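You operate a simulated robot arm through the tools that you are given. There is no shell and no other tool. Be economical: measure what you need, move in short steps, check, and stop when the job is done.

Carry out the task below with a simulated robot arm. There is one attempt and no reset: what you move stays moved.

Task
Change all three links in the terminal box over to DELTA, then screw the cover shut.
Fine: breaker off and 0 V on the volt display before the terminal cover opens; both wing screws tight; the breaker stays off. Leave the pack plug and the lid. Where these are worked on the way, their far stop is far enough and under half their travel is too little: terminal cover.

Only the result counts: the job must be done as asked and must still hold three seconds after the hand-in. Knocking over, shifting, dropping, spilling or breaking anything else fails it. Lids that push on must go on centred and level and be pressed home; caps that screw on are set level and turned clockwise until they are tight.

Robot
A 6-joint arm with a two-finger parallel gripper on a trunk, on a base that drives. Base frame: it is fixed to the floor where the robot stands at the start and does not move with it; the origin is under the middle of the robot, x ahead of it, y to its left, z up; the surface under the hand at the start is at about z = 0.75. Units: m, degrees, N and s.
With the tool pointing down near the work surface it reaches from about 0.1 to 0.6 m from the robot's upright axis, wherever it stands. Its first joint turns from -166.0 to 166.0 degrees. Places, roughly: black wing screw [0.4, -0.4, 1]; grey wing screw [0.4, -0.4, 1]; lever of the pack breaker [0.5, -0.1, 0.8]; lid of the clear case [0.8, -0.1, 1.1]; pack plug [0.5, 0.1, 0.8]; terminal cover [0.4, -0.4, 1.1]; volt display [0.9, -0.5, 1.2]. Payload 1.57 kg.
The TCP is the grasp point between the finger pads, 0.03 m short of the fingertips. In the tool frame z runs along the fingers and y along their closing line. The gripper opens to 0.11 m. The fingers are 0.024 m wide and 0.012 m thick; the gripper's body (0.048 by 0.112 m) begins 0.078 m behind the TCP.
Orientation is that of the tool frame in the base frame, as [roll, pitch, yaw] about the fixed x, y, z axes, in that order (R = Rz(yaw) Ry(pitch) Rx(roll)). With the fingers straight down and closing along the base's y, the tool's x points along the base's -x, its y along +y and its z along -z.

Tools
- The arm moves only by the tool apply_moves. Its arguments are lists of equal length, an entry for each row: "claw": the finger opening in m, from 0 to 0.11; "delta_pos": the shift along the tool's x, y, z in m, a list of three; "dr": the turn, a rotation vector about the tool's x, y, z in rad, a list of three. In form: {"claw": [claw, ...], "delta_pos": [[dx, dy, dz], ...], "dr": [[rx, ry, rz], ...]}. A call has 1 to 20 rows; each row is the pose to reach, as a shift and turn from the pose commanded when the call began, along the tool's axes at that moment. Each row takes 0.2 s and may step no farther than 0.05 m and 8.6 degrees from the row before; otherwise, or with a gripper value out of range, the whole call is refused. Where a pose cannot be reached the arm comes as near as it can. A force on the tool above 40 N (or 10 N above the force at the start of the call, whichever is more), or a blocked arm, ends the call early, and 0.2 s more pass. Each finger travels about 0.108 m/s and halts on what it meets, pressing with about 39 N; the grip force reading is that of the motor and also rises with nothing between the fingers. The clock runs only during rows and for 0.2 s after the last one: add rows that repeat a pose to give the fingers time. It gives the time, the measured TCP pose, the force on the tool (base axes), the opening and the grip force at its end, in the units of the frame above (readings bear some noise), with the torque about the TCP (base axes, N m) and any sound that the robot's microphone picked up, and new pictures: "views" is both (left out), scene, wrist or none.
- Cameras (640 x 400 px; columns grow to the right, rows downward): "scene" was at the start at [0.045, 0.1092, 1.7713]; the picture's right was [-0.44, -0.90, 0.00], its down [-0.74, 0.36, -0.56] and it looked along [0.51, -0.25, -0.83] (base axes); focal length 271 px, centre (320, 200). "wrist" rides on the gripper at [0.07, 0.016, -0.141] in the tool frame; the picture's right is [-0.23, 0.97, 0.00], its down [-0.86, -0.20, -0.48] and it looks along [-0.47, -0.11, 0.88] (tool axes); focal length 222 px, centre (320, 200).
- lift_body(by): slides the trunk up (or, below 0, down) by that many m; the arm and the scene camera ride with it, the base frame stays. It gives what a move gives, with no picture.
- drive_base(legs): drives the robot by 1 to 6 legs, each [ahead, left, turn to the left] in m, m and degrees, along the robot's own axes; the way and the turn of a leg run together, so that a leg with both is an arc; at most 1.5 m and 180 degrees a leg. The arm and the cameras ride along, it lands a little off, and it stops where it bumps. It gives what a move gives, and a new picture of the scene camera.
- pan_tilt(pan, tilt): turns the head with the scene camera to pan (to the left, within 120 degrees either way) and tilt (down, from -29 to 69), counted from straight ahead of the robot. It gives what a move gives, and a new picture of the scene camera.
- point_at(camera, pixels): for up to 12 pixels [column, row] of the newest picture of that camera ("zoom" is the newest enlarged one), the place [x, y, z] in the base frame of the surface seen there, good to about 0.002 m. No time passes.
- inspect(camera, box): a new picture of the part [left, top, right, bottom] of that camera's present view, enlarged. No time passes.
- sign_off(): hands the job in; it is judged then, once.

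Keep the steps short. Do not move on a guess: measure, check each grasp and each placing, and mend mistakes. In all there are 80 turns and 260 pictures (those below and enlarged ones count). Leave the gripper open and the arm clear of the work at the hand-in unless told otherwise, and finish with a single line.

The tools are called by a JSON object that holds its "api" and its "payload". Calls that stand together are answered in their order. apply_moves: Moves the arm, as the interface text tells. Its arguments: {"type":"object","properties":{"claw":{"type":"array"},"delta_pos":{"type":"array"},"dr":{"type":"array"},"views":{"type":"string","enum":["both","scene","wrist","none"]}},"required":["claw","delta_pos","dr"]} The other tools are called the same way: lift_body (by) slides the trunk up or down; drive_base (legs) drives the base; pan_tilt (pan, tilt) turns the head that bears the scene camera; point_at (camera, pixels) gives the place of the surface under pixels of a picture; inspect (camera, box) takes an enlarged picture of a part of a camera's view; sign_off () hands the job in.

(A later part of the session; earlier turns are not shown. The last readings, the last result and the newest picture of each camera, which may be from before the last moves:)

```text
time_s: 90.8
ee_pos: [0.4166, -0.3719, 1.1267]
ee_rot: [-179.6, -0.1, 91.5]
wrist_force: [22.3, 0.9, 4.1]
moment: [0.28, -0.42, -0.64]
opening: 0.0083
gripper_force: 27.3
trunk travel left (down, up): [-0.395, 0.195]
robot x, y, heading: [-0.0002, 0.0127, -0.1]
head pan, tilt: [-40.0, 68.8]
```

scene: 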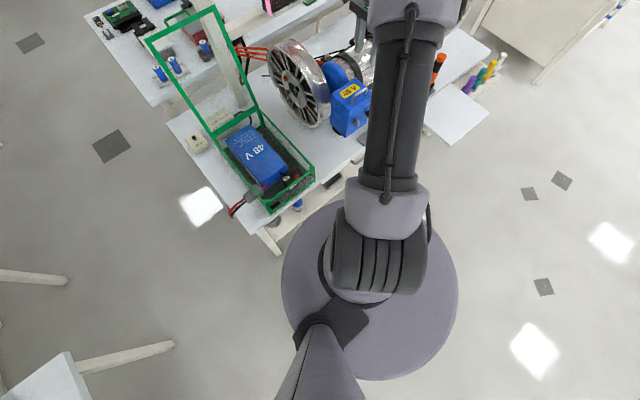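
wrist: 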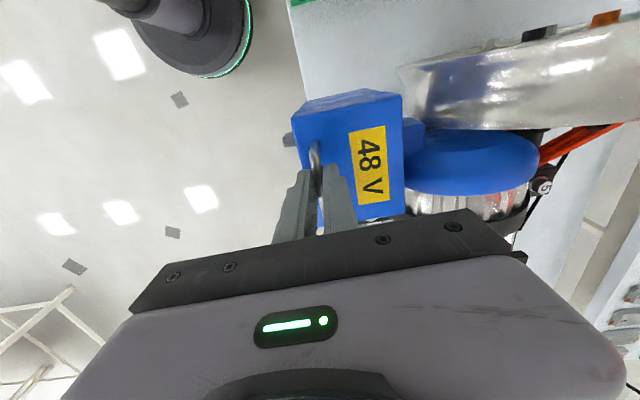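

Gripped (0.0083). I lift along the hinge arc to about 30° and read forces.

{"api": "apply_moves", "payload": {"claw": [0, 0, 0, 0, 0, 0, 0], "delta_pos": [[0, 0.003, 0], [0, 0.007, -0.006], [0, 0.012, -0.0118], [0, 0.018, -0.017], [0, 0.0235, -0.0217], [0, 0.03, -0.0257], [0, 0.0367, -0.0294]], "dr": [[0, 0, 0.01], [0, 0, 0.026], [0, 0, 0.026], [0, 0, 0.026], [0, 0, 0.026], [0, 0, 0.026], [0, 0, 0.026]], "views": "wrist"}}

{"api": "inspect", "payload": {"camera": "wrist", "box": [250, 70, 442, 220]}}

```text
time_s: 91.5
ee_pos: [0.4162, -0.3716, 1.1326]
ee_rot: [-178.9, -0.7, 89.7]
wrist_force: [-11.9, 0.4, 3.8]
moment: [0.37, 0.28, 0.07]
opening: 0.0077
gripper_force: 26.7
trunk travel left (down, up): [-0.395, 0.195]
robot x, y, heading: [-0.005, 0.0091, -0.0]
head pan, tilt: [-40.0, 68.8]
stopped in row 3: the force on the tool passed its limit at 53 N (the readings are from after the stop); the commanded pose is now the measured one
```

wrist: 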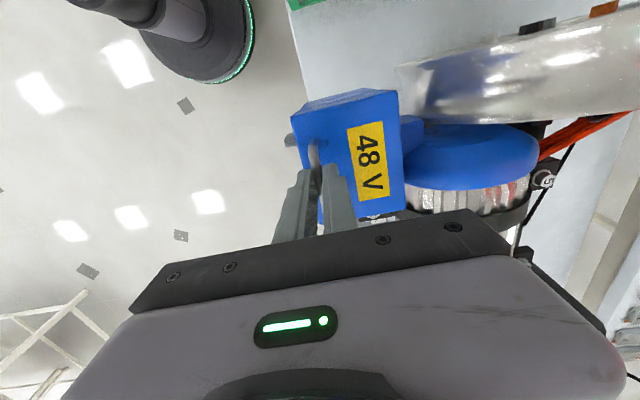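

```text
2.67 times, centred on (346, 145) of wrist
```

zoom: 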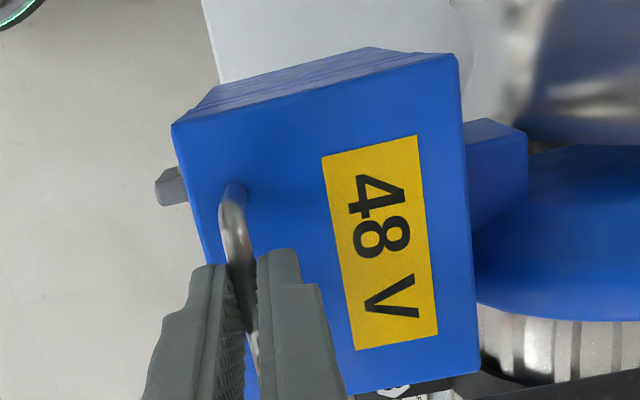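

Blocked in x after 6 mm of lift. I check whether the cover top has tilted or lifted.

{"api": "point_at", "payload": {"camera": "zoom", "pixels": [[190, 130], [205, 200], [450, 65], [465, 300], [472, 365], [350, 100], [236, 205], [200, 110], [185, 170]]}}

{"api": "pan_tilt", "payload": {"pan": -28, "tilt": 50}}

```text
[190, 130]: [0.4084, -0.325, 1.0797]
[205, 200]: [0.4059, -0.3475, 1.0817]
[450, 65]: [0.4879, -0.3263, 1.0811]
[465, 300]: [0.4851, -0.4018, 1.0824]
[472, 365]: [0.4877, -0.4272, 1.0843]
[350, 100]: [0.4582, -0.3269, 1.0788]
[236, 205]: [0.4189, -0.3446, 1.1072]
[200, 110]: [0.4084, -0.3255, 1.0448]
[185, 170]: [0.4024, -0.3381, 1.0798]
```

```text
time_s: 92.4
ee_pos: [0.4169, -0.3719, 1.1335]
ee_rot: [-179.2, -0.4, 89.8]
wrist_force: [-17.6, 1.6, 1.9]
moment: [0.4, 0.39, 0.07]
opening: 0.0079
gripper_force: 27.1
trunk travel left (down, up): [-0.395, 0.195]
robot x, y, heading: [-0.0035, 0.0131, -0.1]
head pan, tilt: [-28.0, 50.0]
```

scene: 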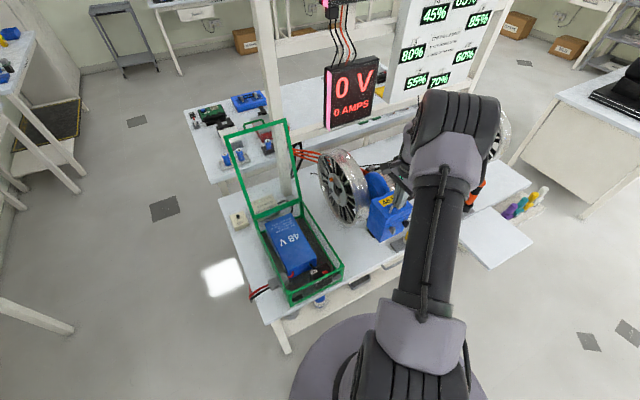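

Unclear. I test a pure upward pull of 12 mm and look again.

{"api": "apply_moves", "payload": {"claw": [0, 0, 0, 0, 0], "delta_pos": [[0, -0.0015, 0], [0, -0.0015, -0.003], [0, -0.0015, -0.006], [0, -0.0015, -0.009], [0, -0.0015, -0.012]], "dr": [[0, 0, 0], [0, 0, 0], [0, 0, 0], [0, 0, 0], [0, 0, 0]], "views": "wrist"}}

{"api": "inspect", "payload": {"camera": "wrist", "box": [250, 70, 442, 220]}}

{"api": "inspect", "payload": {"camera": "scene", "box": [350, 150, 446, 260]}}

```text
time_s: 93.6
ee_pos: [0.4169, -0.3704, 1.1445]
ee_rot: [-179.0, -0.6, 89.7]
wrist_force: [-17.1, 9.8, -18.8]
moment: [0.17, 0.46, -0.04]
opening: 0.0075
gripper_force: 26.6
trunk travel left (down, up): [-0.395, 0.195]
robot x, y, heading: [-0.0018, 0.0135, -0.3]
head pan, tilt: [-28.0, 50.0]
```

wrist: 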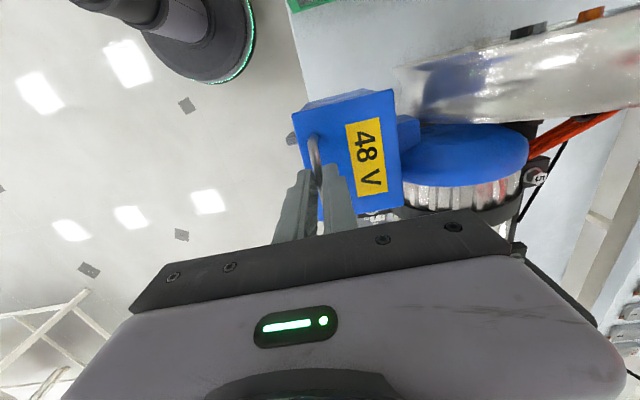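

```text
2.67 times, centred on (346, 145) of wrist
```

zoom: 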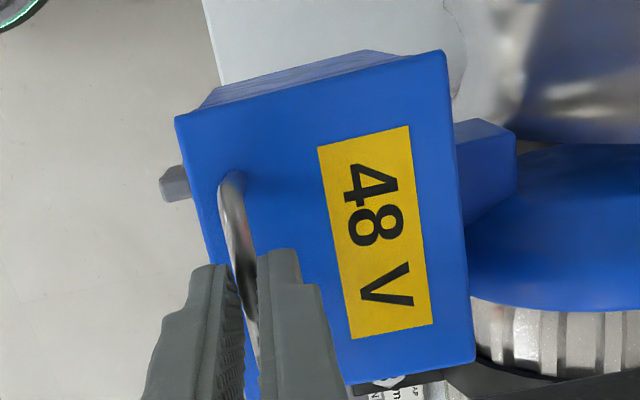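

```text
3.64 times, centred on (398, 205) of scene
```

zoom: 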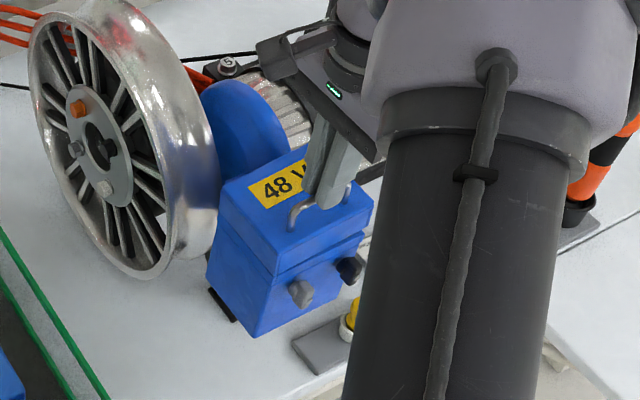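

I measure the cover top again.

{"api": "point_at", "payload": {"camera": "wrist", "pixels": [[297, 118], [301, 140], [391, 98], [400, 190], [345, 105], [315, 145], [317, 215], [318, 155]]}}

{"api": "point_at", "payload": {"camera": "zoom", "pixels": [[272, 270], [272, 282], [360, 205], [218, 190], [300, 292], [345, 270], [240, 280], [275, 240]]}}

{"api": "inspect", "payload": {"camera": "scene", "box": [374, 180, 422, 240]}}

```text
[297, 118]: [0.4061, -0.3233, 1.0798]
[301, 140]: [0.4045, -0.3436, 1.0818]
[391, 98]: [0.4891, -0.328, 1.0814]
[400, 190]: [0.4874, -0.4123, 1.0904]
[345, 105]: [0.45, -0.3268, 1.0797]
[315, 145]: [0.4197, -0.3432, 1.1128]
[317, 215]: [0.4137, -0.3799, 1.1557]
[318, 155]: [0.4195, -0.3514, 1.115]
```

```text
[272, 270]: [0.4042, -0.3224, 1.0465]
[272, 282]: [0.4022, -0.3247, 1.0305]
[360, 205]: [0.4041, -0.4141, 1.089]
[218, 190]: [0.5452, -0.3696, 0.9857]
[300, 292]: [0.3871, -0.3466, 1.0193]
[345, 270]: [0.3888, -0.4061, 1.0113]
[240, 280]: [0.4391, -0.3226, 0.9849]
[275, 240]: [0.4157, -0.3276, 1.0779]
```

```text
6.67 times, centred on (398, 210) of scene
```

zoom: 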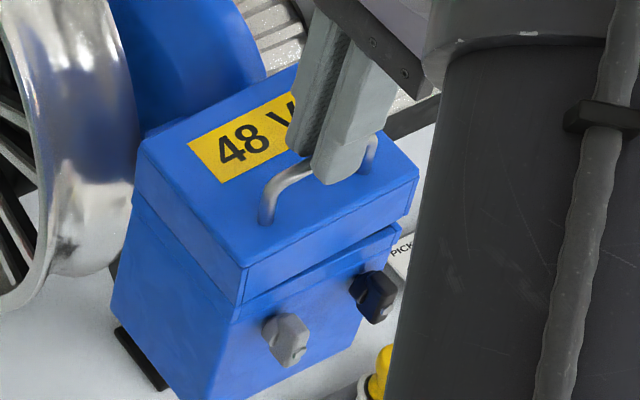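

The cover did move: its right side (−y) is rising (z 1.090 vs 1.080), so the hinge is on the left (+y) side, along x; the bar slipped in the pads. I regrip lower and further from the hinge.

{"api": "apply_moves", "payload": {"claw": [0.03, 0.03, 0.03, 0.03, 0.0, 0.0, 0.0], "delta_pos": [[0, 0.002, 0], [-0.007, 0.002, 0], [-0.012, 0.002, 0.01], [-0.014, 0.002, 0.019], [-0.014, 0.002, 0.019], [-0.014, 0.002, 0.019], [-0.014, 0.002, 0.019]], "dr": [[0, 0, 0], [0, 0, 0], [0, 0, 0], [0, 0, 0], [0, 0, 0], [0, 0, 0], [0, 0, 0]], "views": "none"}}

{"api": "inspect", "payload": {"camera": "scene", "box": [374, 180, 422, 240]}}

```text
time_s: 95.2
ee_pos: [0.4167, -0.3852, 1.1229]
ee_rot: [-179.0, -0.6, 89.9]
wrist_force: [-22.4, -0.3, -4.9]
moment: [-0.45, 0.33, 0.16]
opening: 0.0078
gripper_force: 26.8
trunk travel left (down, up): [-0.395, 0.195]
robot x, y, heading: [-0.0021, 0.0084, -0.1]
head pan, tilt: [-28.0, 50.0]
```

```text
6.67 times, centred on (398, 210) of scene
```

zoom: 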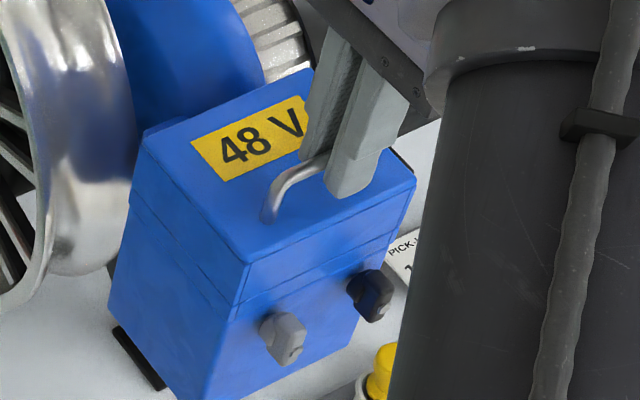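

The cover drops back by itself when let go. Now gripped well at y=-0.385; I lift along the correct arc, rotating the hand with the cover, to 30°.

{"api": "apply_moves", "payload": {"claw": [0, 0, 0, 0, 0, 0, 0], "delta_pos": [[0, -0.002, 0], [0.0071, -0.002, -0.0053], [0.0146, -0.002, -0.0101], [0.0224, -0.002, -0.0141], [0.0306, -0.002, -0.0175], [0.0391, -0.002, -0.0201], [0.0477, -0.002, -0.022]], "dr": [[0, 0, 0], [0, -0.087, 0], [0, -0.175, 0], [0, -0.262, 0], [0, -0.349, 0], [0, -0.436, 0], [0, -0.524, 0]], "views": "wrist"}}

{"api": "inspect", "payload": {"camera": "scene", "box": [350, 140, 446, 240]}}

```text
time_s: 96.8
ee_pos: [0.4172, -0.3373, 1.1488]
ee_rot: [-179.1, 29.5, 90.3]
wrist_force: [-14.2, 1.0, 0.8]
moment: [0.13, 0.03, -0.47]
opening: 0.0079
gripper_force: 26.7
trunk travel left (down, up): [-0.395, 0.195]
robot x, y, heading: [-0.0004, 0.0099, 0.3]
head pan, tilt: [-28.0, 50.0]
```

wrist: 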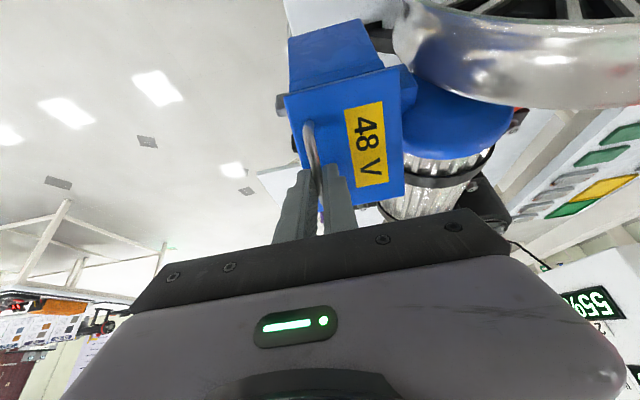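

```text
4.00 times, centred on (398, 190) of scene
```

zoom: 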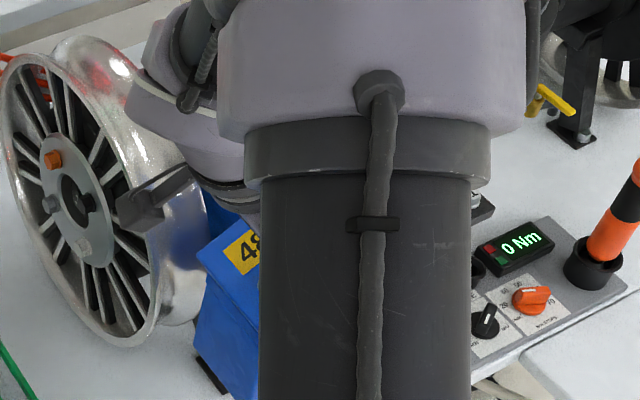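

The cover follows cleanly. I check the wheel's nearest edge before continuing the swing.

{"api": "point_at", "payload": {"camera": "wrist", "pixels": [[400, 25], [398, 50], [420, 80], [470, 95], [440, 40], [560, 70], [290, 95], [385, 70], [295, 70]]}}

```text
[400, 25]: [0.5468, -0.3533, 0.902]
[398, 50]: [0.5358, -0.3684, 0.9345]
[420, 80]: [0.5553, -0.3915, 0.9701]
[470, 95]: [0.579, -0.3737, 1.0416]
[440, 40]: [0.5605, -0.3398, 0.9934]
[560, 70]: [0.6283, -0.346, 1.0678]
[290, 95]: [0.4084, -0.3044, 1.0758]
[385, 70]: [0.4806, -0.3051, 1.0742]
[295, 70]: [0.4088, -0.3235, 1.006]
```

Wheel is clear (x>0.535). I swing the cover another 60°.

{"api": "apply_moves", "payload": {"claw": [0, 0, 0, 0, 0, 0, 0, 0, 0, 0, 0, 0], "delta_pos": [[0.0071, 0.001, -0.0053], [0.0146, 0.001, -0.0101], [0.0224, 0.001, -0.0141], [0.0306, 0.001, -0.0175], [0.0391, 0.001, -0.0201], [0.0477, 0.001, -0.022], [0.0565, 0.001, -0.0231], [0.0654, 0.001, -0.0235], [0.0742, 0.001, -0.0231], [0.083, 0.001, -0.0219], [0.0916, 0.001, -0.0199], [0.1, 0.001, -0.0173]], "dr": [[0, -0.087, 0], [0, -0.175, 0], [0, -0.262, 0], [0, -0.349, 0], [0, -0.436, 0], [0, -0.524, 0], [0, -0.611, 0], [0, -0.698, 0], [0, -0.785, 0], [0, -0.873, 0], [0, -0.96, 0], [0, -1.047, 0]], "views": "wrist"}}

{"api": "inspect", "payload": {"camera": "scene", "box": [300, 120, 460, 240]}}

```text
time_s: 99.4
ee_pos: [0.4165, -0.2414, 1.1139]
ee_rot: [-112.6, 89.1, 157.2]
wrist_force: [-17.7, 5.1, 9.1]
moment: [-0.45, -0.62, -0.37]
opening: 0.0079
gripper_force: 27.1
trunk travel left (down, up): [-0.395, 0.195]
robot x, y, heading: [-0.0014, 0.0112, 0.0]
head pan, tilt: [-28.0, 50.0]
```

wrist: 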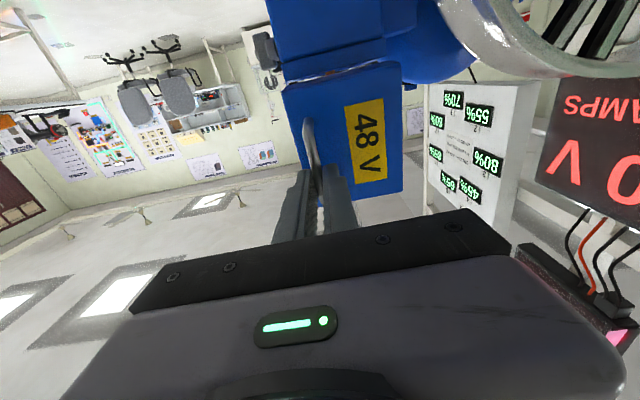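

```text
3.33 times, centred on (380, 180) of scene
```

zoom: 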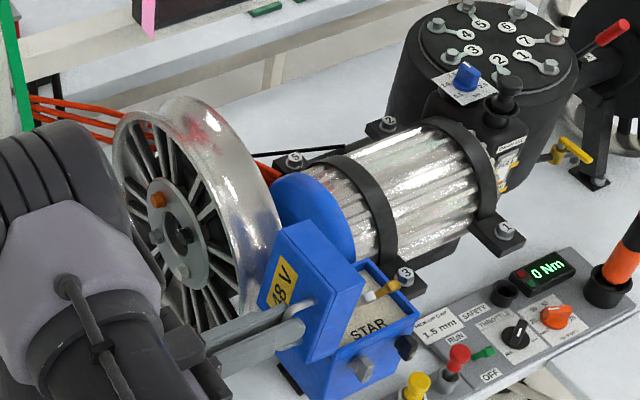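

Cover is at 90°, inside I see a "STAR" label. I continue carefully to its stop.

{"api": "apply_moves", "payload": {"claw": [0, 0, 0, 0, 0], "delta_pos": [[0.0071, 0.001, -0.0053], [0.0146, 0.001, -0.0101], [0.0224, 0.001, -0.0141], [0.0306, 0.001, -0.0175], [0.0391, 0.001, -0.0201]], "dr": [[0, -0.087, 0], [0, -0.175, 0], [0, -0.262, 0], [0, -0.349, 0], [0, -0.436, 0]], "views": "scene"}}

{"api": "inspect", "payload": {"camera": "scene", "box": [340, 160, 436, 240]}}

```text
time_s: 100.6
ee_pos: [0.416, -0.2205, 1.0749]
ee_rot: [-2.1, 65.4, -92.3]
wrist_force: [-23.9, 12.5, -1.7]
moment: [0.58, -0.76, -0.07]
opening: 0.0082
gripper_force: 27.3
trunk travel left (down, up): [-0.395, 0.195]
robot x, y, heading: [-0.0054, 0.0138, -0.1]
head pan, tilt: [-28.0, 50.0]
```

scene: 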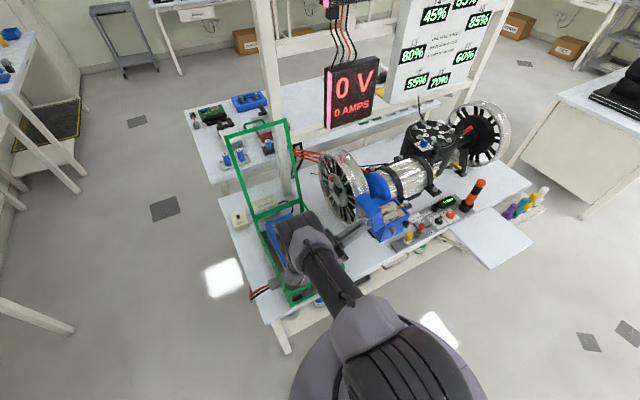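

```text
5.00 times, centred on (388, 200) of scene
```

zoom: 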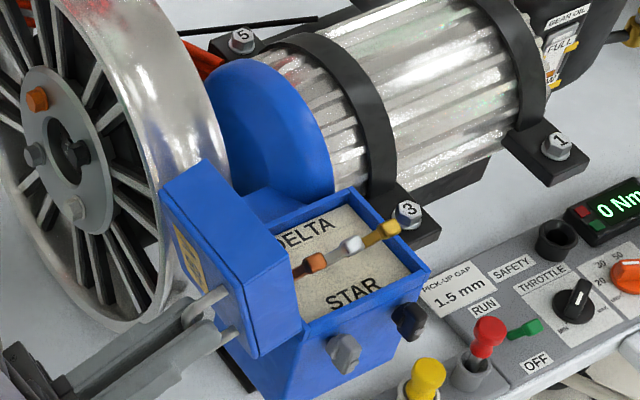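

The box is open (~115°); three links sit between DELTA (rear) and STAR (front). I release the handle and back off a little.

{"api": "apply_moves", "payload": {"claw": [0.02, 0.03, 0.03, 0.03, 0.03, 0.03, 0.03, 0.03], "delta_pos": [[0, 0, 0], [0, 0, 0], [0, 0, -0.015], [0, 0, -0.03], [0, 0, -0.05], [0.0, 0, -0.07], [0.02, 0, -0.08], [0.05, 0, -0.08]], "dr": [[0, 0, 0], [0, 0, 0], [0, 0, 0], [0, 0, 0], [0, 0, 0], [0, 0.1, 0], [0, 0.24, 0], [0, 0.38, 0]], "views": "scene"}}

{"api": "inspect", "payload": {"camera": "scene", "box": [350, 170, 430, 240]}}

```text
time_s: 102.4
ee_pos: [0.4182, -0.1719, 0.9957]
ee_rot: [-20.3, 87.3, -110.5]
wrist_force: [-0.2, 0.3, -0.4]
moment: [-0.02, -0.01, 0.0]
opening: 0.0299
gripper_force: 0.0
trunk travel left (down, up): [-0.395, 0.195]
robot x, y, heading: [-0.0028, 0.0116, -0.1]
head pan, tilt: [-28.0, 50.0]
```

scene: 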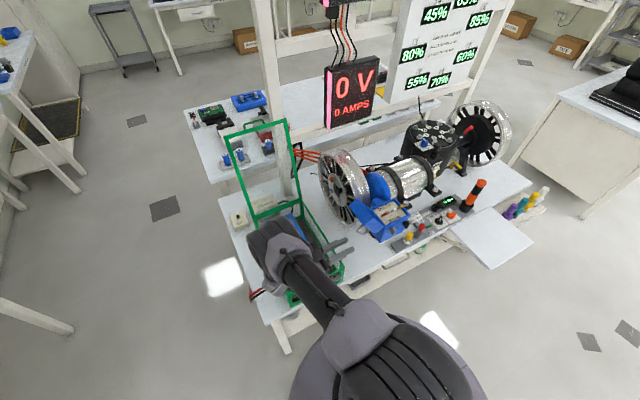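

```text
5.71 times, centred on (390, 205) of scene
```

zoom: 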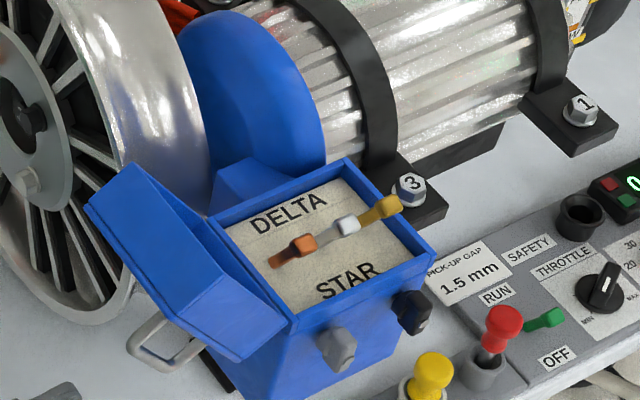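

The cover rests fully open. I zoom in on the links and measure.

{"api": "inspect", "payload": {"camera": "scene", "box": [374, 186, 410, 216]}}

{"api": "point_at", "payload": {"camera": "scene", "pixels": [[383, 210], [385, 208], [387, 207], [391, 206], [394, 203], [396, 202], [399, 201], [401, 200], [385, 201], [396, 212], [380, 213], [404, 205]]}}

```text
13.33 times, centred on (392, 201) of scene
```

zoom: 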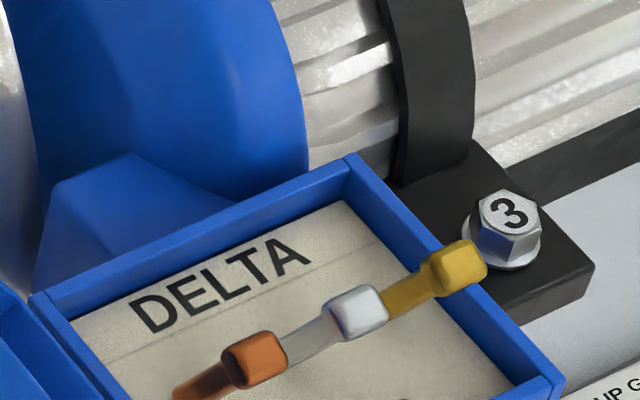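

```text
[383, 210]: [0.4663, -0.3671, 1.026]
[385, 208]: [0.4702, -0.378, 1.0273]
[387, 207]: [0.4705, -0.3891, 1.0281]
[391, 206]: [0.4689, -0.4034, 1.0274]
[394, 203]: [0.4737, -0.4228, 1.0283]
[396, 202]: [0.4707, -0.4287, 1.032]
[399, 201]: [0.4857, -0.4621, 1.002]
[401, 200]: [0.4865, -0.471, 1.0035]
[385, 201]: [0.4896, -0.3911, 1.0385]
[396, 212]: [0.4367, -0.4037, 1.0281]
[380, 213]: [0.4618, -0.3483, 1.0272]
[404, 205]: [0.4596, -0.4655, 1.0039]
```

{"api": "point_at", "payload": {"camera": "zoom", "pixels": [[250, 350], [265, 375], [205, 385], [350, 300], [365, 325], [315, 340], [450, 260], [465, 285], [410, 295], [220, 290], [430, 370], [350, 165]]}}

{"api": "inspect", "payload": {"camera": "scene", "box": [374, 198, 410, 228]}}

```text
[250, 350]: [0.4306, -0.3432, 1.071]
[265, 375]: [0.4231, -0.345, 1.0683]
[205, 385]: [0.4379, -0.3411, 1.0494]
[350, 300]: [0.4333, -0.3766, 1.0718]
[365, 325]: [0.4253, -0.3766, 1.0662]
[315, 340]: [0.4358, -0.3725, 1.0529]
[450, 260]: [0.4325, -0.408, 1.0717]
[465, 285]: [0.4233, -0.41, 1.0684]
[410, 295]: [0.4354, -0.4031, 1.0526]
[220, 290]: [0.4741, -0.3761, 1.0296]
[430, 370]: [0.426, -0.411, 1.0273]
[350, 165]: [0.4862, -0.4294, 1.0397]
```

```text
13.33 times, centred on (392, 213) of scene
```

zoom: 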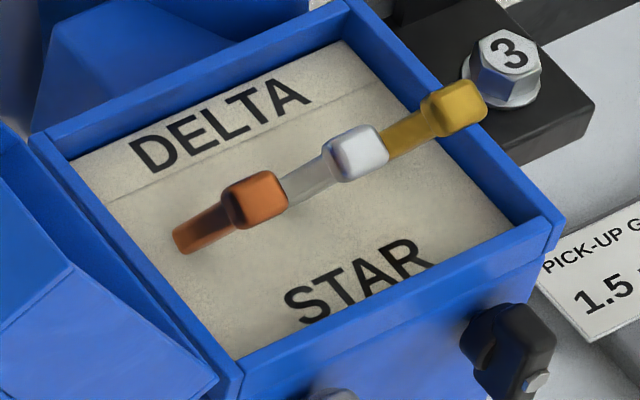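

Knobs lean to STAR: copper y=-0.344, silver -0.377, gold -0.409, all at x≈0.427, z≈1.07; pivots near x≈0.447. I bring the hand back up and pointing down.

{"api": "apply_moves", "payload": {"claw": [0.02, 0, 0, 0, 0, 0, 0, 0, 0, 0, 0, 0, 0, 0], "delta_pos": [[0, 0, -0.03], [-0.02, 0, -0.05], [-0.05, 0, -0.05], [-0.08, 0, -0.05], [-0.11, 0, -0.05], [-0.14, 0, -0.05], [-0.17, 0, -0.05], [-0.19, 0, -0.05], [-0.21, 0, -0.05], [-0.23, 0, -0.04], [-0.24, 0, -0.03], [-0.25, 0, -0.02], [-0.26, 0, 0], [-0.26, 0, 0]], "dr": [[0, 0, 0], [0, 0.03, 0], [0, 0.17, 0], [0, 0.31, 0], [0, 0.45, 0], [0, 0.59, 0], [0, 0.73, 0], [0, 0.87, 0], [0, 1.01, 0], [0, 1.15, 0], [0, 1.29, 0], [0, 1.43, 0], [0, 1.524, 0], [0, 1.524, 0]], "views": "scene"}}

```text
time_s: 105.4
ee_pos: [0.4245, -0.1585, 1.2547]
ee_rot: [-179.0, 5.2, 89.9]
wrist_force: [0.1, -0.3, 0.0]
moment: [0.01, 0.01, 0.02]
opening: 0.0
gripper_force: 21.1
trunk travel left (down, up): [-0.395, 0.195]
robot x, y, heading: [-0.0024, 0.0092, 0.0]
head pan, tilt: [-28.0, 50.0]
```

scene: 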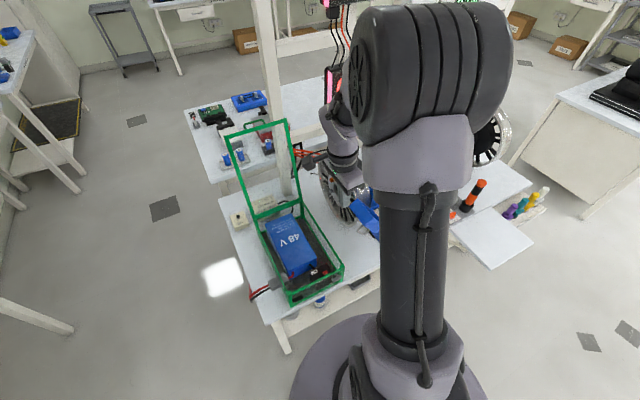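

I go above the front of the copper link, levelling the hand.

{"api": "apply_moves", "payload": {"claw": [0, 0, 0, 0, 0, 0], "delta_pos": [[-0.04, -0.006, 0], [-0.08, -0.012, 0.005], [-0.12, -0.018, 0.01], [-0.16, -0.024, 0.015], [-0.188, -0.032, 0.02], [-0.188, -0.032, 0.04]], "dr": [[0, 0.03, 0], [0, 0.06, 0], [0, 0.091, 0], [0, 0.091, 0], [0, 0.091, 0], [0, 0.091, 0]], "views": "wrist"}}

{"api": "inspect", "payload": {"camera": "wrist", "box": [260, 60, 420, 170]}}

```text
time_s: 106.8
ee_pos: [0.3894, -0.3478, 1.2341]
ee_rot: [-179.1, 0.3, 89.8]
wrist_force: [-0.3, -0.5, -0.7]
moment: [0.01, -0.01, 0.0]
opening: 0.0
gripper_force: 20.9
trunk travel left (down, up): [-0.395, 0.195]
robot x, y, heading: [-0.0014, 0.0112, -0.1]
head pan, tilt: [-28.0, 50.0]
```

wrist: 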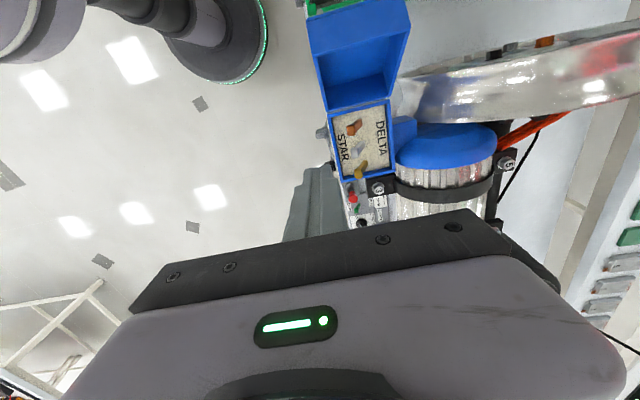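

```text
3.64 times, centred on (340, 115) of wrist
```

zoom: 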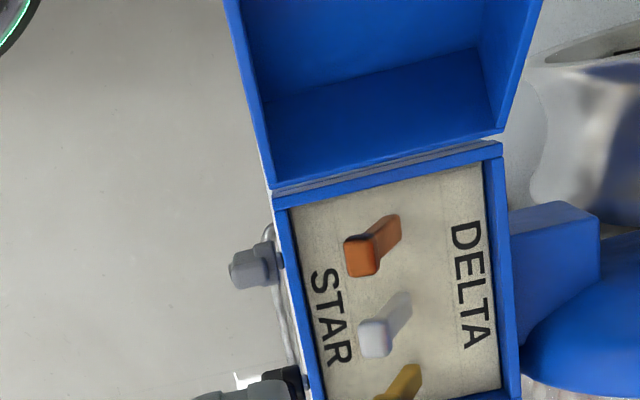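

I lower the closed tips in front of the copper link and push it towards DELTA (+x).

{"api": "apply_moves", "payload": {"claw": [0, 0, 0, 0, 0, 0, 0, 0, 0, 0, 0, 0], "delta_pos": [[0.003, 0, 0.045], [0.003, 0, 0.09], [0.003, 0, 0.13], [0.003, 0, 0.148], [0.003, 0, 0.148], [0.003, 0.012, 0.148], [0.003, 0.022, 0.148], [0.003, 0.032, 0.148], [0.003, 0.042, 0.148], [0.003, 0.052, 0.148], [0.003, 0.06, 0.148], [0.003, 0.064, 0.148]], "dr": [[0, 0, 0], [0, 0, 0], [0, 0, 0], [0, 0, 0], [0, 0, 0], [0, 0, 0], [0, 0, 0], [0, 0, 0], [0, 0, 0], [0, 0, 0], [0, 0, 0], [0, 0, 0]], "views": "wrist"}}

{"api": "inspect", "payload": {"camera": "wrist", "box": [230, 80, 390, 220]}}

```text
time_s: 109.5
ee_pos: [0.4423, -0.3474, 1.0844]
ee_rot: [-178.7, 0.1, 89.5]
wrist_force: [-20.8, -0.6, 19.2]
moment: [0.05, 0.44, 0.11]
opening: 0.0
gripper_force: 21.2
trunk travel left (down, up): [-0.395, 0.195]
robot x, y, heading: [-0.0008, 0.0095, 0.2]
head pan, tilt: [-28.0, 50.0]
stopped in row 12: the force on the tool passed its limit at 43 N (the readings are from after the stop); the commanded pose is now the measured one
```

wrist: 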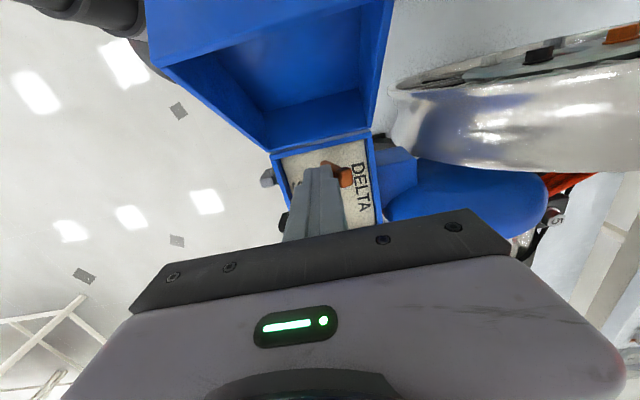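

```text
2.86 times, centred on (310, 150) of wrist
```

zoom: 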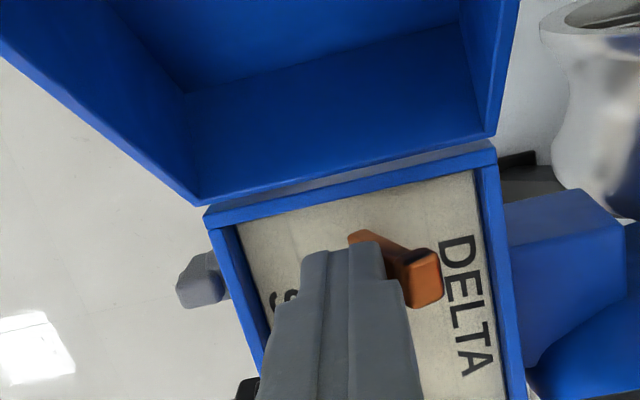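

Copper is over at DELTA. Same push for silver: back, across, forward.

{"api": "apply_moves", "payload": {"claw": [0, 0, 0, 0, 0, 0, 0, 0, 0, 0, 0], "delta_pos": [[0, -0.027, 0], [0, -0.054, 0], [-0.03, -0.054, 0], [-0.03, -0.054, 0], [-0.03, -0.042, 0], [-0.03, -0.032, 0], [-0.03, -0.022, 0], [-0.03, -0.012, 0], [-0.03, -0.004, 0], [-0.03, 0.001, 0], [-0.03, 0.001, 0]], "dr": [[0, 0, 0], [0, 0, 0], [0, 0, 0], [0, 0, 0], [0, 0, 0], [0, 0, 0], [0, 0, 0], [0, 0, 0], [0, 0, 0], [0, 0, 0], [0, 0, 0]], "views": "wrist"}}

{"api": "inspect", "payload": {"camera": "wrist", "box": [230, 80, 390, 220]}}

```text
time_s: 111.9
ee_pos: [0.4426, -0.3782, 1.0836]
ee_rot: [-178.6, -0.1, 89.6]
wrist_force: [-36.3, 4.8, -2.2]
moment: [0.16, 1.12, 0.22]
opening: 0.0
gripper_force: 20.7
trunk travel left (down, up): [-0.395, 0.195]
robot x, y, heading: [-0.0086, 0.0145, 0.2]
head pan, tilt: [-28.0, 50.0]
```

wrist: 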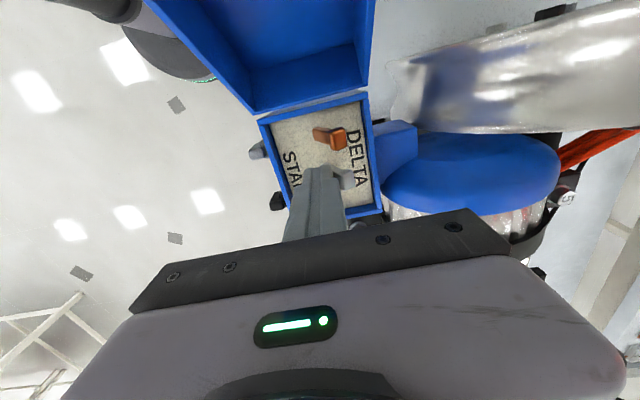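

```text
2.86 times, centred on (310, 150) of wrist
```

zoom: 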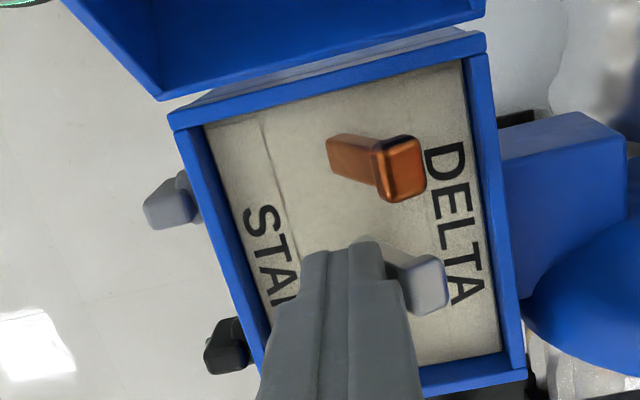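

Copper and silver are at DELTA. Now gold the same way.

{"api": "apply_moves", "payload": {"claw": [0, 0, 0, 0, 0, 0, 0, 0, 0, 0, 0], "delta_pos": [[0, -0.027, 0], [0, -0.054, 0], [-0.032, -0.054, 0], [-0.032, -0.054, 0], [-0.032, -0.042, 0], [-0.032, -0.032, 0], [-0.032, -0.022, 0], [-0.032, -0.012, 0], [-0.032, -0.005, 0], [-0.032, 0, 0], [-0.032, 0, 0]], "dr": [[0, 0, 0], [0, 0, 0], [0, 0, 0], [0, 0, 0], [0, 0, 0], [0, 0, 0], [0, 0, 0], [0, 0, 0], [0, 0, 0], [0, 0, 0], [0, 0, 0]], "views": "none"}}

{"api": "apply_moves", "payload": {"claw": [0, 0, 0, 0, 0, 0], "delta_pos": [[0, -0.02, 0], [0, -0.03, -0.02], [0, -0.03, -0.06], [0.02, -0.03, -0.1], [0.04, -0.03, -0.14], [0.06, -0.03, -0.15]], "dr": [[0, 0, 0], [0, 0, 0], [0, 0, 0], [0, 0, 0], [0, 0, 0], [0, 0, 0]], "views": "wrist"}}

{"api": "inspect", "payload": {"camera": "wrist", "box": [260, 60, 420, 170]}}

```text
time_s: 114.3
ee_pos: [0.4425, -0.4081, 1.0826]
ee_rot: [-178.6, -0.3, 89.5]
wrist_force: [-39.8, 6.6, -9.6]
moment: [0.17, 1.27, 0.2]
opening: 0.0
gripper_force: 20.4
trunk travel left (down, up): [-0.395, 0.195]
robot x, y, heading: [-0.0068, 0.0099, 0.0]
head pan, tilt: [-28.0, 50.0]
```

```text
time_s: 115.7
ee_pos: [0.4206, -0.348, 1.2343]
ee_rot: [-178.7, 0.0, 89.5]
wrist_force: [0.6, -0.3, -0.1]
moment: [-0.01, 0.01, -0.01]
opening: 0.0001
gripper_force: 21.2
trunk travel left (down, up): [-0.395, 0.195]
robot x, y, heading: [-0.0024, 0.0105, -0.1]
head pan, tilt: [-28.0, 50.0]
```

wrist: 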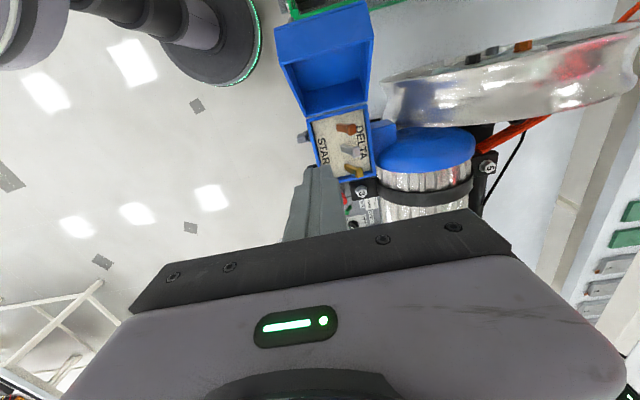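

```text
3.64 times, centred on (340, 115) of wrist
```

zoom: 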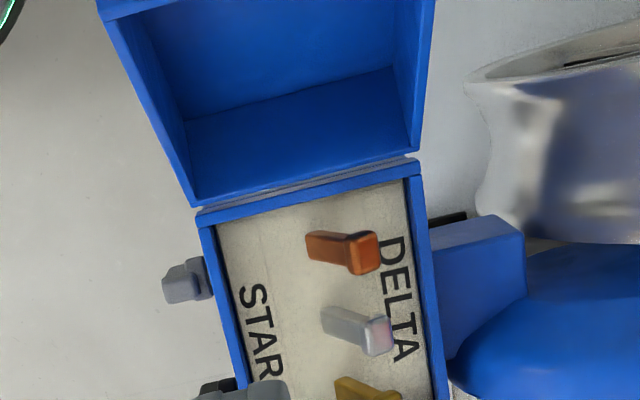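

All three links lie at DELTA. I measure the open cover to plan closing it.

{"api": "point_at", "payload": {"camera": "zoom", "pixels": [[100, 10], [430, 5], [192, 200], [418, 155], [300, 10], [240, 110], [370, 250], [385, 335], [355, 385], [130, 100]]}}

{"api": "inspect", "payload": {"camera": "wrist", "box": [250, 0, 410, 100]}}

```text
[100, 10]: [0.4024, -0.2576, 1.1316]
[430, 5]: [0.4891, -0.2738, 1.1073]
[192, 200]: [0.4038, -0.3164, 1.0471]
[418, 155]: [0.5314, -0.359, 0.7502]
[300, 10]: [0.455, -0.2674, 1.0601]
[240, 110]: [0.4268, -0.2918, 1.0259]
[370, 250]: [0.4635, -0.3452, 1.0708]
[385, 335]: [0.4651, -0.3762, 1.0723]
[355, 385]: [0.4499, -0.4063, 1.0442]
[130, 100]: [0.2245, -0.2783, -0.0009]
```

```text
4.00 times, centred on (330, 50) of wrist
```

zoom: 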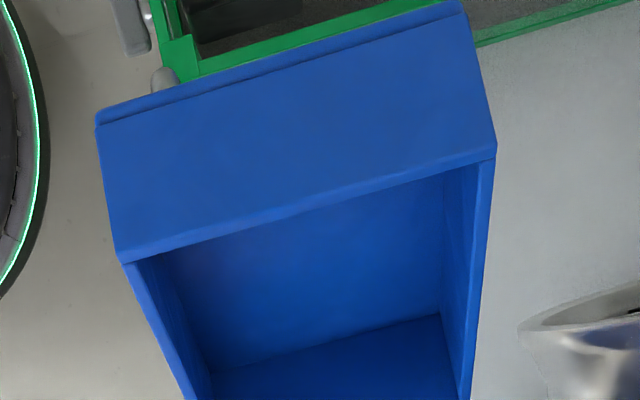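

Cover stands at ≈126°, far edge at y≈-0.23, z≈1.11–1.13. I push it over from the outside with closed fingers at x≈0.455 (clear of the handle), slowly.

{"api": "apply_moves", "payload": {"claw": [0, 0, 0, 0, 0, 0, 0, 0, 0, 0, 0, 0, 0, 0, 0, 0], "delta_pos": [[0.04, 0.01, 0], [0.08, 0.02, 0], [0.12, 0.03, 0], [0.158, 0.034, 0], [0.158, 0.034, 0.04], [0.158, 0.034, 0.08], [0.158, 0.034, 0.104], [0.138, 0.034, 0.104], [0.125, 0.034, 0.104], [0.115, 0.034, 0.104], [0.105, 0.034, 0.104], [0.095, 0.034, 0.104], [0.085, 0.034, 0.104], [0.075, 0.034, 0.104], [0.065, 0.034, 0.104], [0.057, 0.034, 0.104]], "dr": [[0, 0, 0], [0, 0, 0], [0, 0, 0], [0, 0, 0], [0, 0, 0], [0, 0, 0], [0, 0, 0], [0, 0, 0], [0, 0, 0], [0, 0, 0], [0, 0, 0], [0, 0, 0], [0, 0, 0], [0, 0, 0], [0, 0, 0], [0, 0, 0]], "views": "wrist"}}

```text
time_s: 118.3
ee_pos: [0.4544, -0.2476, 1.1346]
ee_rot: [-179.0, 0.0, 89.8]
wrist_force: [-2.9, 16.3, 25.4]
moment: [-0.4, -0.2, 0.05]
opening: 0.0
gripper_force: 21.1
trunk travel left (down, up): [-0.395, 0.195]
robot x, y, heading: [0.0013, 0.0119, -0.2]
head pan, tilt: [-28.0, 50.0]
stopped in row 12: the force on the tool passed its limit at 46 N (the readings are from after the stop); the commanded pose is now the measured one
```

wrist: 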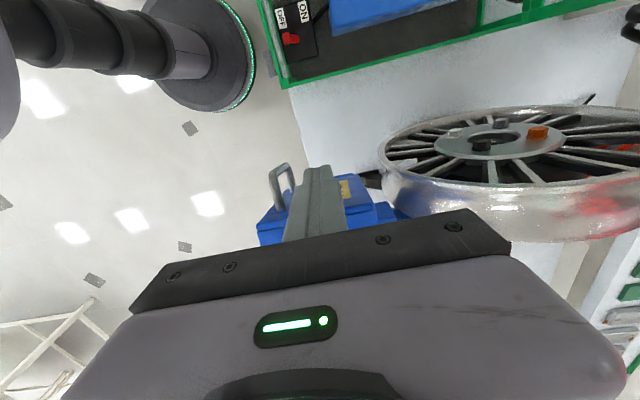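

The edge is rubbing up the finger (force mostly upward). I follow it upward while pushing on.

{"api": "apply_moves", "payload": {"claw": [0, 0, 0, 0, 0, 0, 0, 0, 0, 0, 0, 0], "delta_pos": [[0.001, 0, -0.012], [-0.005, 0, -0.016], [-0.012, 0, -0.02], [-0.019, 0, -0.023], [-0.026, 0, -0.025], [-0.033, 0, -0.026], [-0.04, 0, -0.026], [-0.048, 0, -0.025], [-0.056, 0, -0.023], [-0.064, 0, -0.02], [-0.072, 0, -0.016], [-0.078, 0, -0.012]], "dr": [[0, 0, 0], [0, 0, 0], [0, 0, 0], [0, 0, 0], [0, 0, 0], [0, 0, 0], [0, 0, 0], [0, 0, 0], [0, 0, 0], [0, 0, 0], [0, 0, 0], [0, 0, 0]], "views": "wrist"}}

```text
time_s: 120.9
ee_pos: [0.4557, -0.328, 1.1426]
ee_rot: [-178.6, -0.1, 89.6]
wrist_force: [0.3, -0.3, 0.8]
moment: [0.02, 0.05, 0.01]
opening: 0.0002
gripper_force: 20.7
trunk travel left (down, up): [-0.395, 0.195]
robot x, y, heading: [-0.0028, 0.0135, -0.1]
head pan, tilt: [-28.0, 50.0]
```

wrist: 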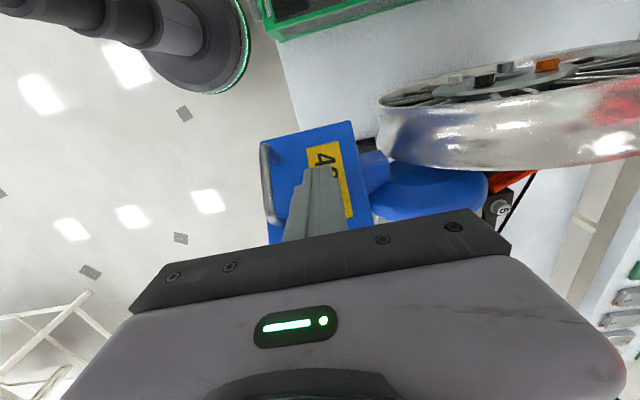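

The cover has swung over. I raise the hand and check it lies closed.

{"api": "apply_moves", "payload": {"claw": [0, 0, 0, 0], "delta_pos": [[0, 0, -0.04], [0, 0, -0.08], [-0.03, 0, -0.1], [-0.03, 0, -0.1]], "dr": [[0, 0, 0], [0, 0, 0], [0, 0, 0], [0, 0, 0]], "views": "wrist"}}

{"api": "inspect", "payload": {"camera": "wrist", "box": [230, 60, 390, 170]}}

{"api": "point_at", "payload": {"camera": "zoom", "pixels": [[200, 140], [420, 90], [430, 330], [290, 280], [250, 200], [300, 120]]}}

```text
time_s: 121.9
ee_pos: [0.4588, -0.3599, 1.2464]
ee_rot: [-178.8, 0.1, 89.7]
wrist_force: [0.1, -0.1, 0.5]
moment: [-0.03, -0.01, -0.01]
opening: 0.0
gripper_force: 21.1
trunk travel left (down, up): [-0.395, 0.195]
robot x, y, heading: [-0.0035, 0.0124, 0.0]
head pan, tilt: [-28.0, 50.0]
```

wrist: 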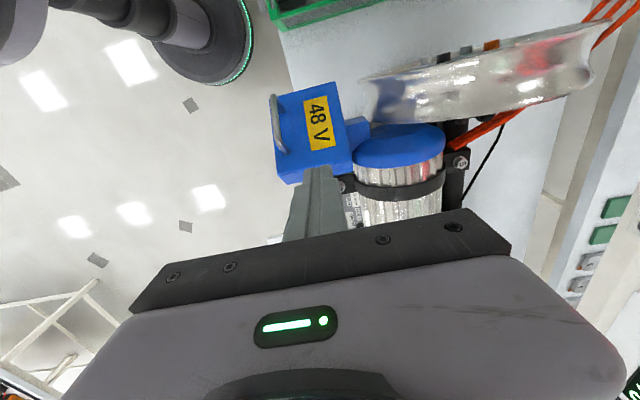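

```text
3.64 times, centred on (310, 115) of wrist
```

zoom: 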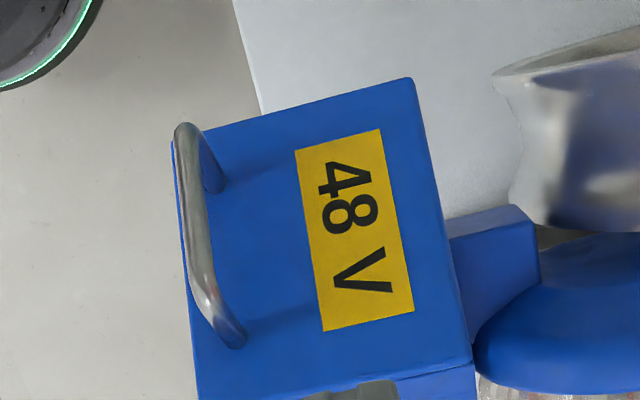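

```text
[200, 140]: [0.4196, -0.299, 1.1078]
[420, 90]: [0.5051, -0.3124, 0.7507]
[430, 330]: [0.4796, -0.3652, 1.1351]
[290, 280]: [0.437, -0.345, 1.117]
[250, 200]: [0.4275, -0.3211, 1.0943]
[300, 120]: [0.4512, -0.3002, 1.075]
```

It rests half-way at about 43°. I press it down gently from above near its free side.

{"api": "apply_moves", "payload": {"claw": [0, 0, 0, 0, 0, 0, 0, 0, 0, 0, 0, 0, 0], "delta_pos": [[-0.015, 0, 0.035], [-0.02, 0, 0.06], [-0.02, 0, 0.07], [-0.022, 0, 0.08], [-0.024, 0, 0.09], [-0.027, 0, 0.1], [-0.03, 0, 0.108], [-0.033, 0, 0.116], [-0.035, 0, 0.123], [-0.037, 0, 0.13], [-0.038, 0, 0.135], [-0.038, 0, 0.138], [-0.038, 0, 0.138]], "dr": [[0, 0, 0], [0, 0, 0], [0, 0, 0], [0, 0, 0], [0, 0, 0], [0, 0, 0], [0, 0, 0], [0, 0, 0], [0, 0, 0], [0, 0, 0], [0, 0, 0], [0, 0, 0], [0, 0, 0]], "views": "wrist"}}

{"api": "inspect", "payload": {"camera": "wrist", "box": [230, 80, 390, 220]}}

```text
time_s: 122.9
ee_pos: [0.4566, -0.384, 1.1704]
ee_rot: [-179.3, 0.5, 89.7]
wrist_force: [0.4, 0.4, -0.7]
moment: [-0.01, 0.01, -0.02]
opening: 0.0001
gripper_force: 21.0
trunk travel left (down, up): [-0.395, 0.195]
robot x, y, heading: [-0.0031, 0.011, 0.0]
head pan, tilt: [-28.0, 50.0]
stopped in row 4: the force on the tool passed its limit at 45 N (the readings are from after the stop); the commanded pose is now the measured one
```

wrist: 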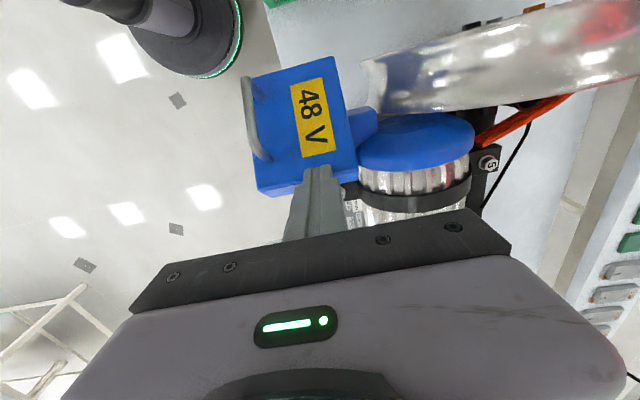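

```text
2.86 times, centred on (310, 150) of wrist
```

zoom: 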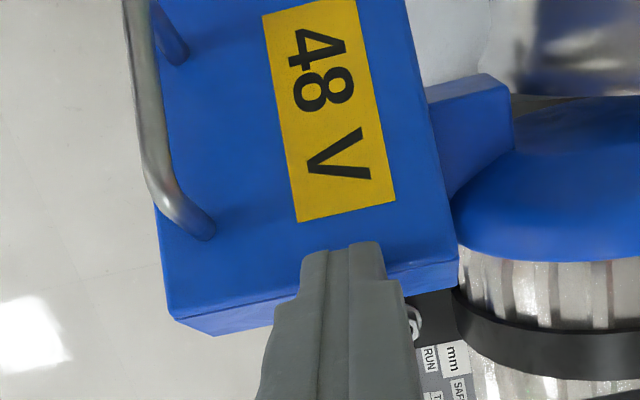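

The hinge is stiff/damped; a fast press trips the limit. I press slowly, a bit further onto the face.

{"api": "apply_moves", "payload": {"claw": [0, 0, 0, 0, 0, 0, 0, 0, 0, 0, 0, 0, 0, 0, 0, 0, 0, 0, 0, 0], "delta_pos": [[0.008, 0, 0.0], [0.008, 0, 0.003], [0.008, 0, 0.006], [0.007, 0, 0.009], [0.006, 0, 0.012], [0.005, 0, 0.015], [0.004, 0, 0.018], [0.003, 0, 0.021], [0.002, 0, 0.024], [0.001, 0, 0.027], [0, 0, 0.03], [0, 0, 0.033], [-0.002, 0, 0.037], [-0.004, 0, 0.041], [-0.006, 0, 0.045], [-0.008, 0, 0.049], [-0.01, 0, 0.053], [-0.012, 0, 0.057], [-0.012, 0, 0.06], [-0.012, 0, 0.0615]], "dr": [[0, 0, 0], [0, 0, 0], [0, 0, 0], [0, 0, 0], [0, 0, 0], [0, 0, 0], [0, 0, 0], [0, 0, 0], [0, 0, 0], [0, 0, 0], [0, 0, 0], [0, 0, 0], [0, 0, 0], [0, 0, 0], [0, 0, 0], [0, 0, 0], [0, 0, 0], [0, 0, 0], [0, 0, 0], [0, 0, 0]], "views": "wrist"}}

{"api": "inspect", "payload": {"camera": "wrist", "box": [230, 80, 390, 220]}}

```text
time_s: 127.1
ee_pos: [0.4555, -0.397, 1.1099]
ee_rot: [-179.3, 0.6, 89.8]
wrist_force: [-0.6, 0.4, -0.5]
moment: [0.03, -0.02, 0.0]
opening: 0.0001
gripper_force: 20.6
trunk travel left (down, up): [-0.395, 0.195]
robot x, y, heading: [-0.0026, 0.0095, 0.0]
head pan, tilt: [-28.0, 50.0]
```

wrist: 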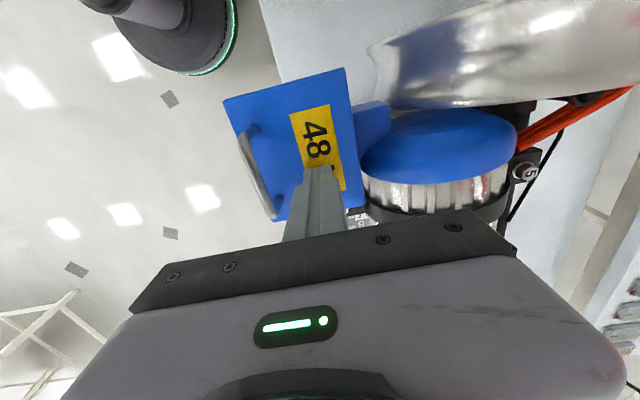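

```text
2.86 times, centred on (310, 150) of wrist
```

zoom: 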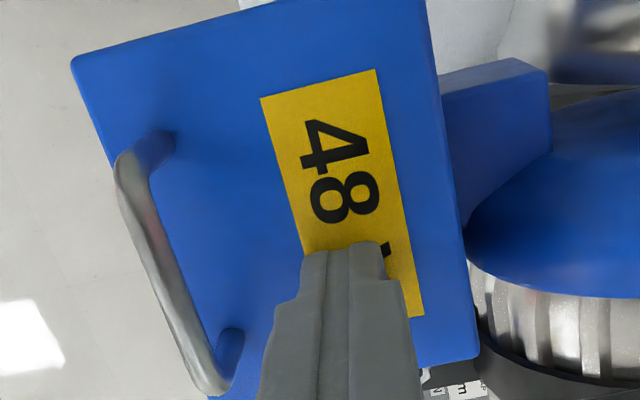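

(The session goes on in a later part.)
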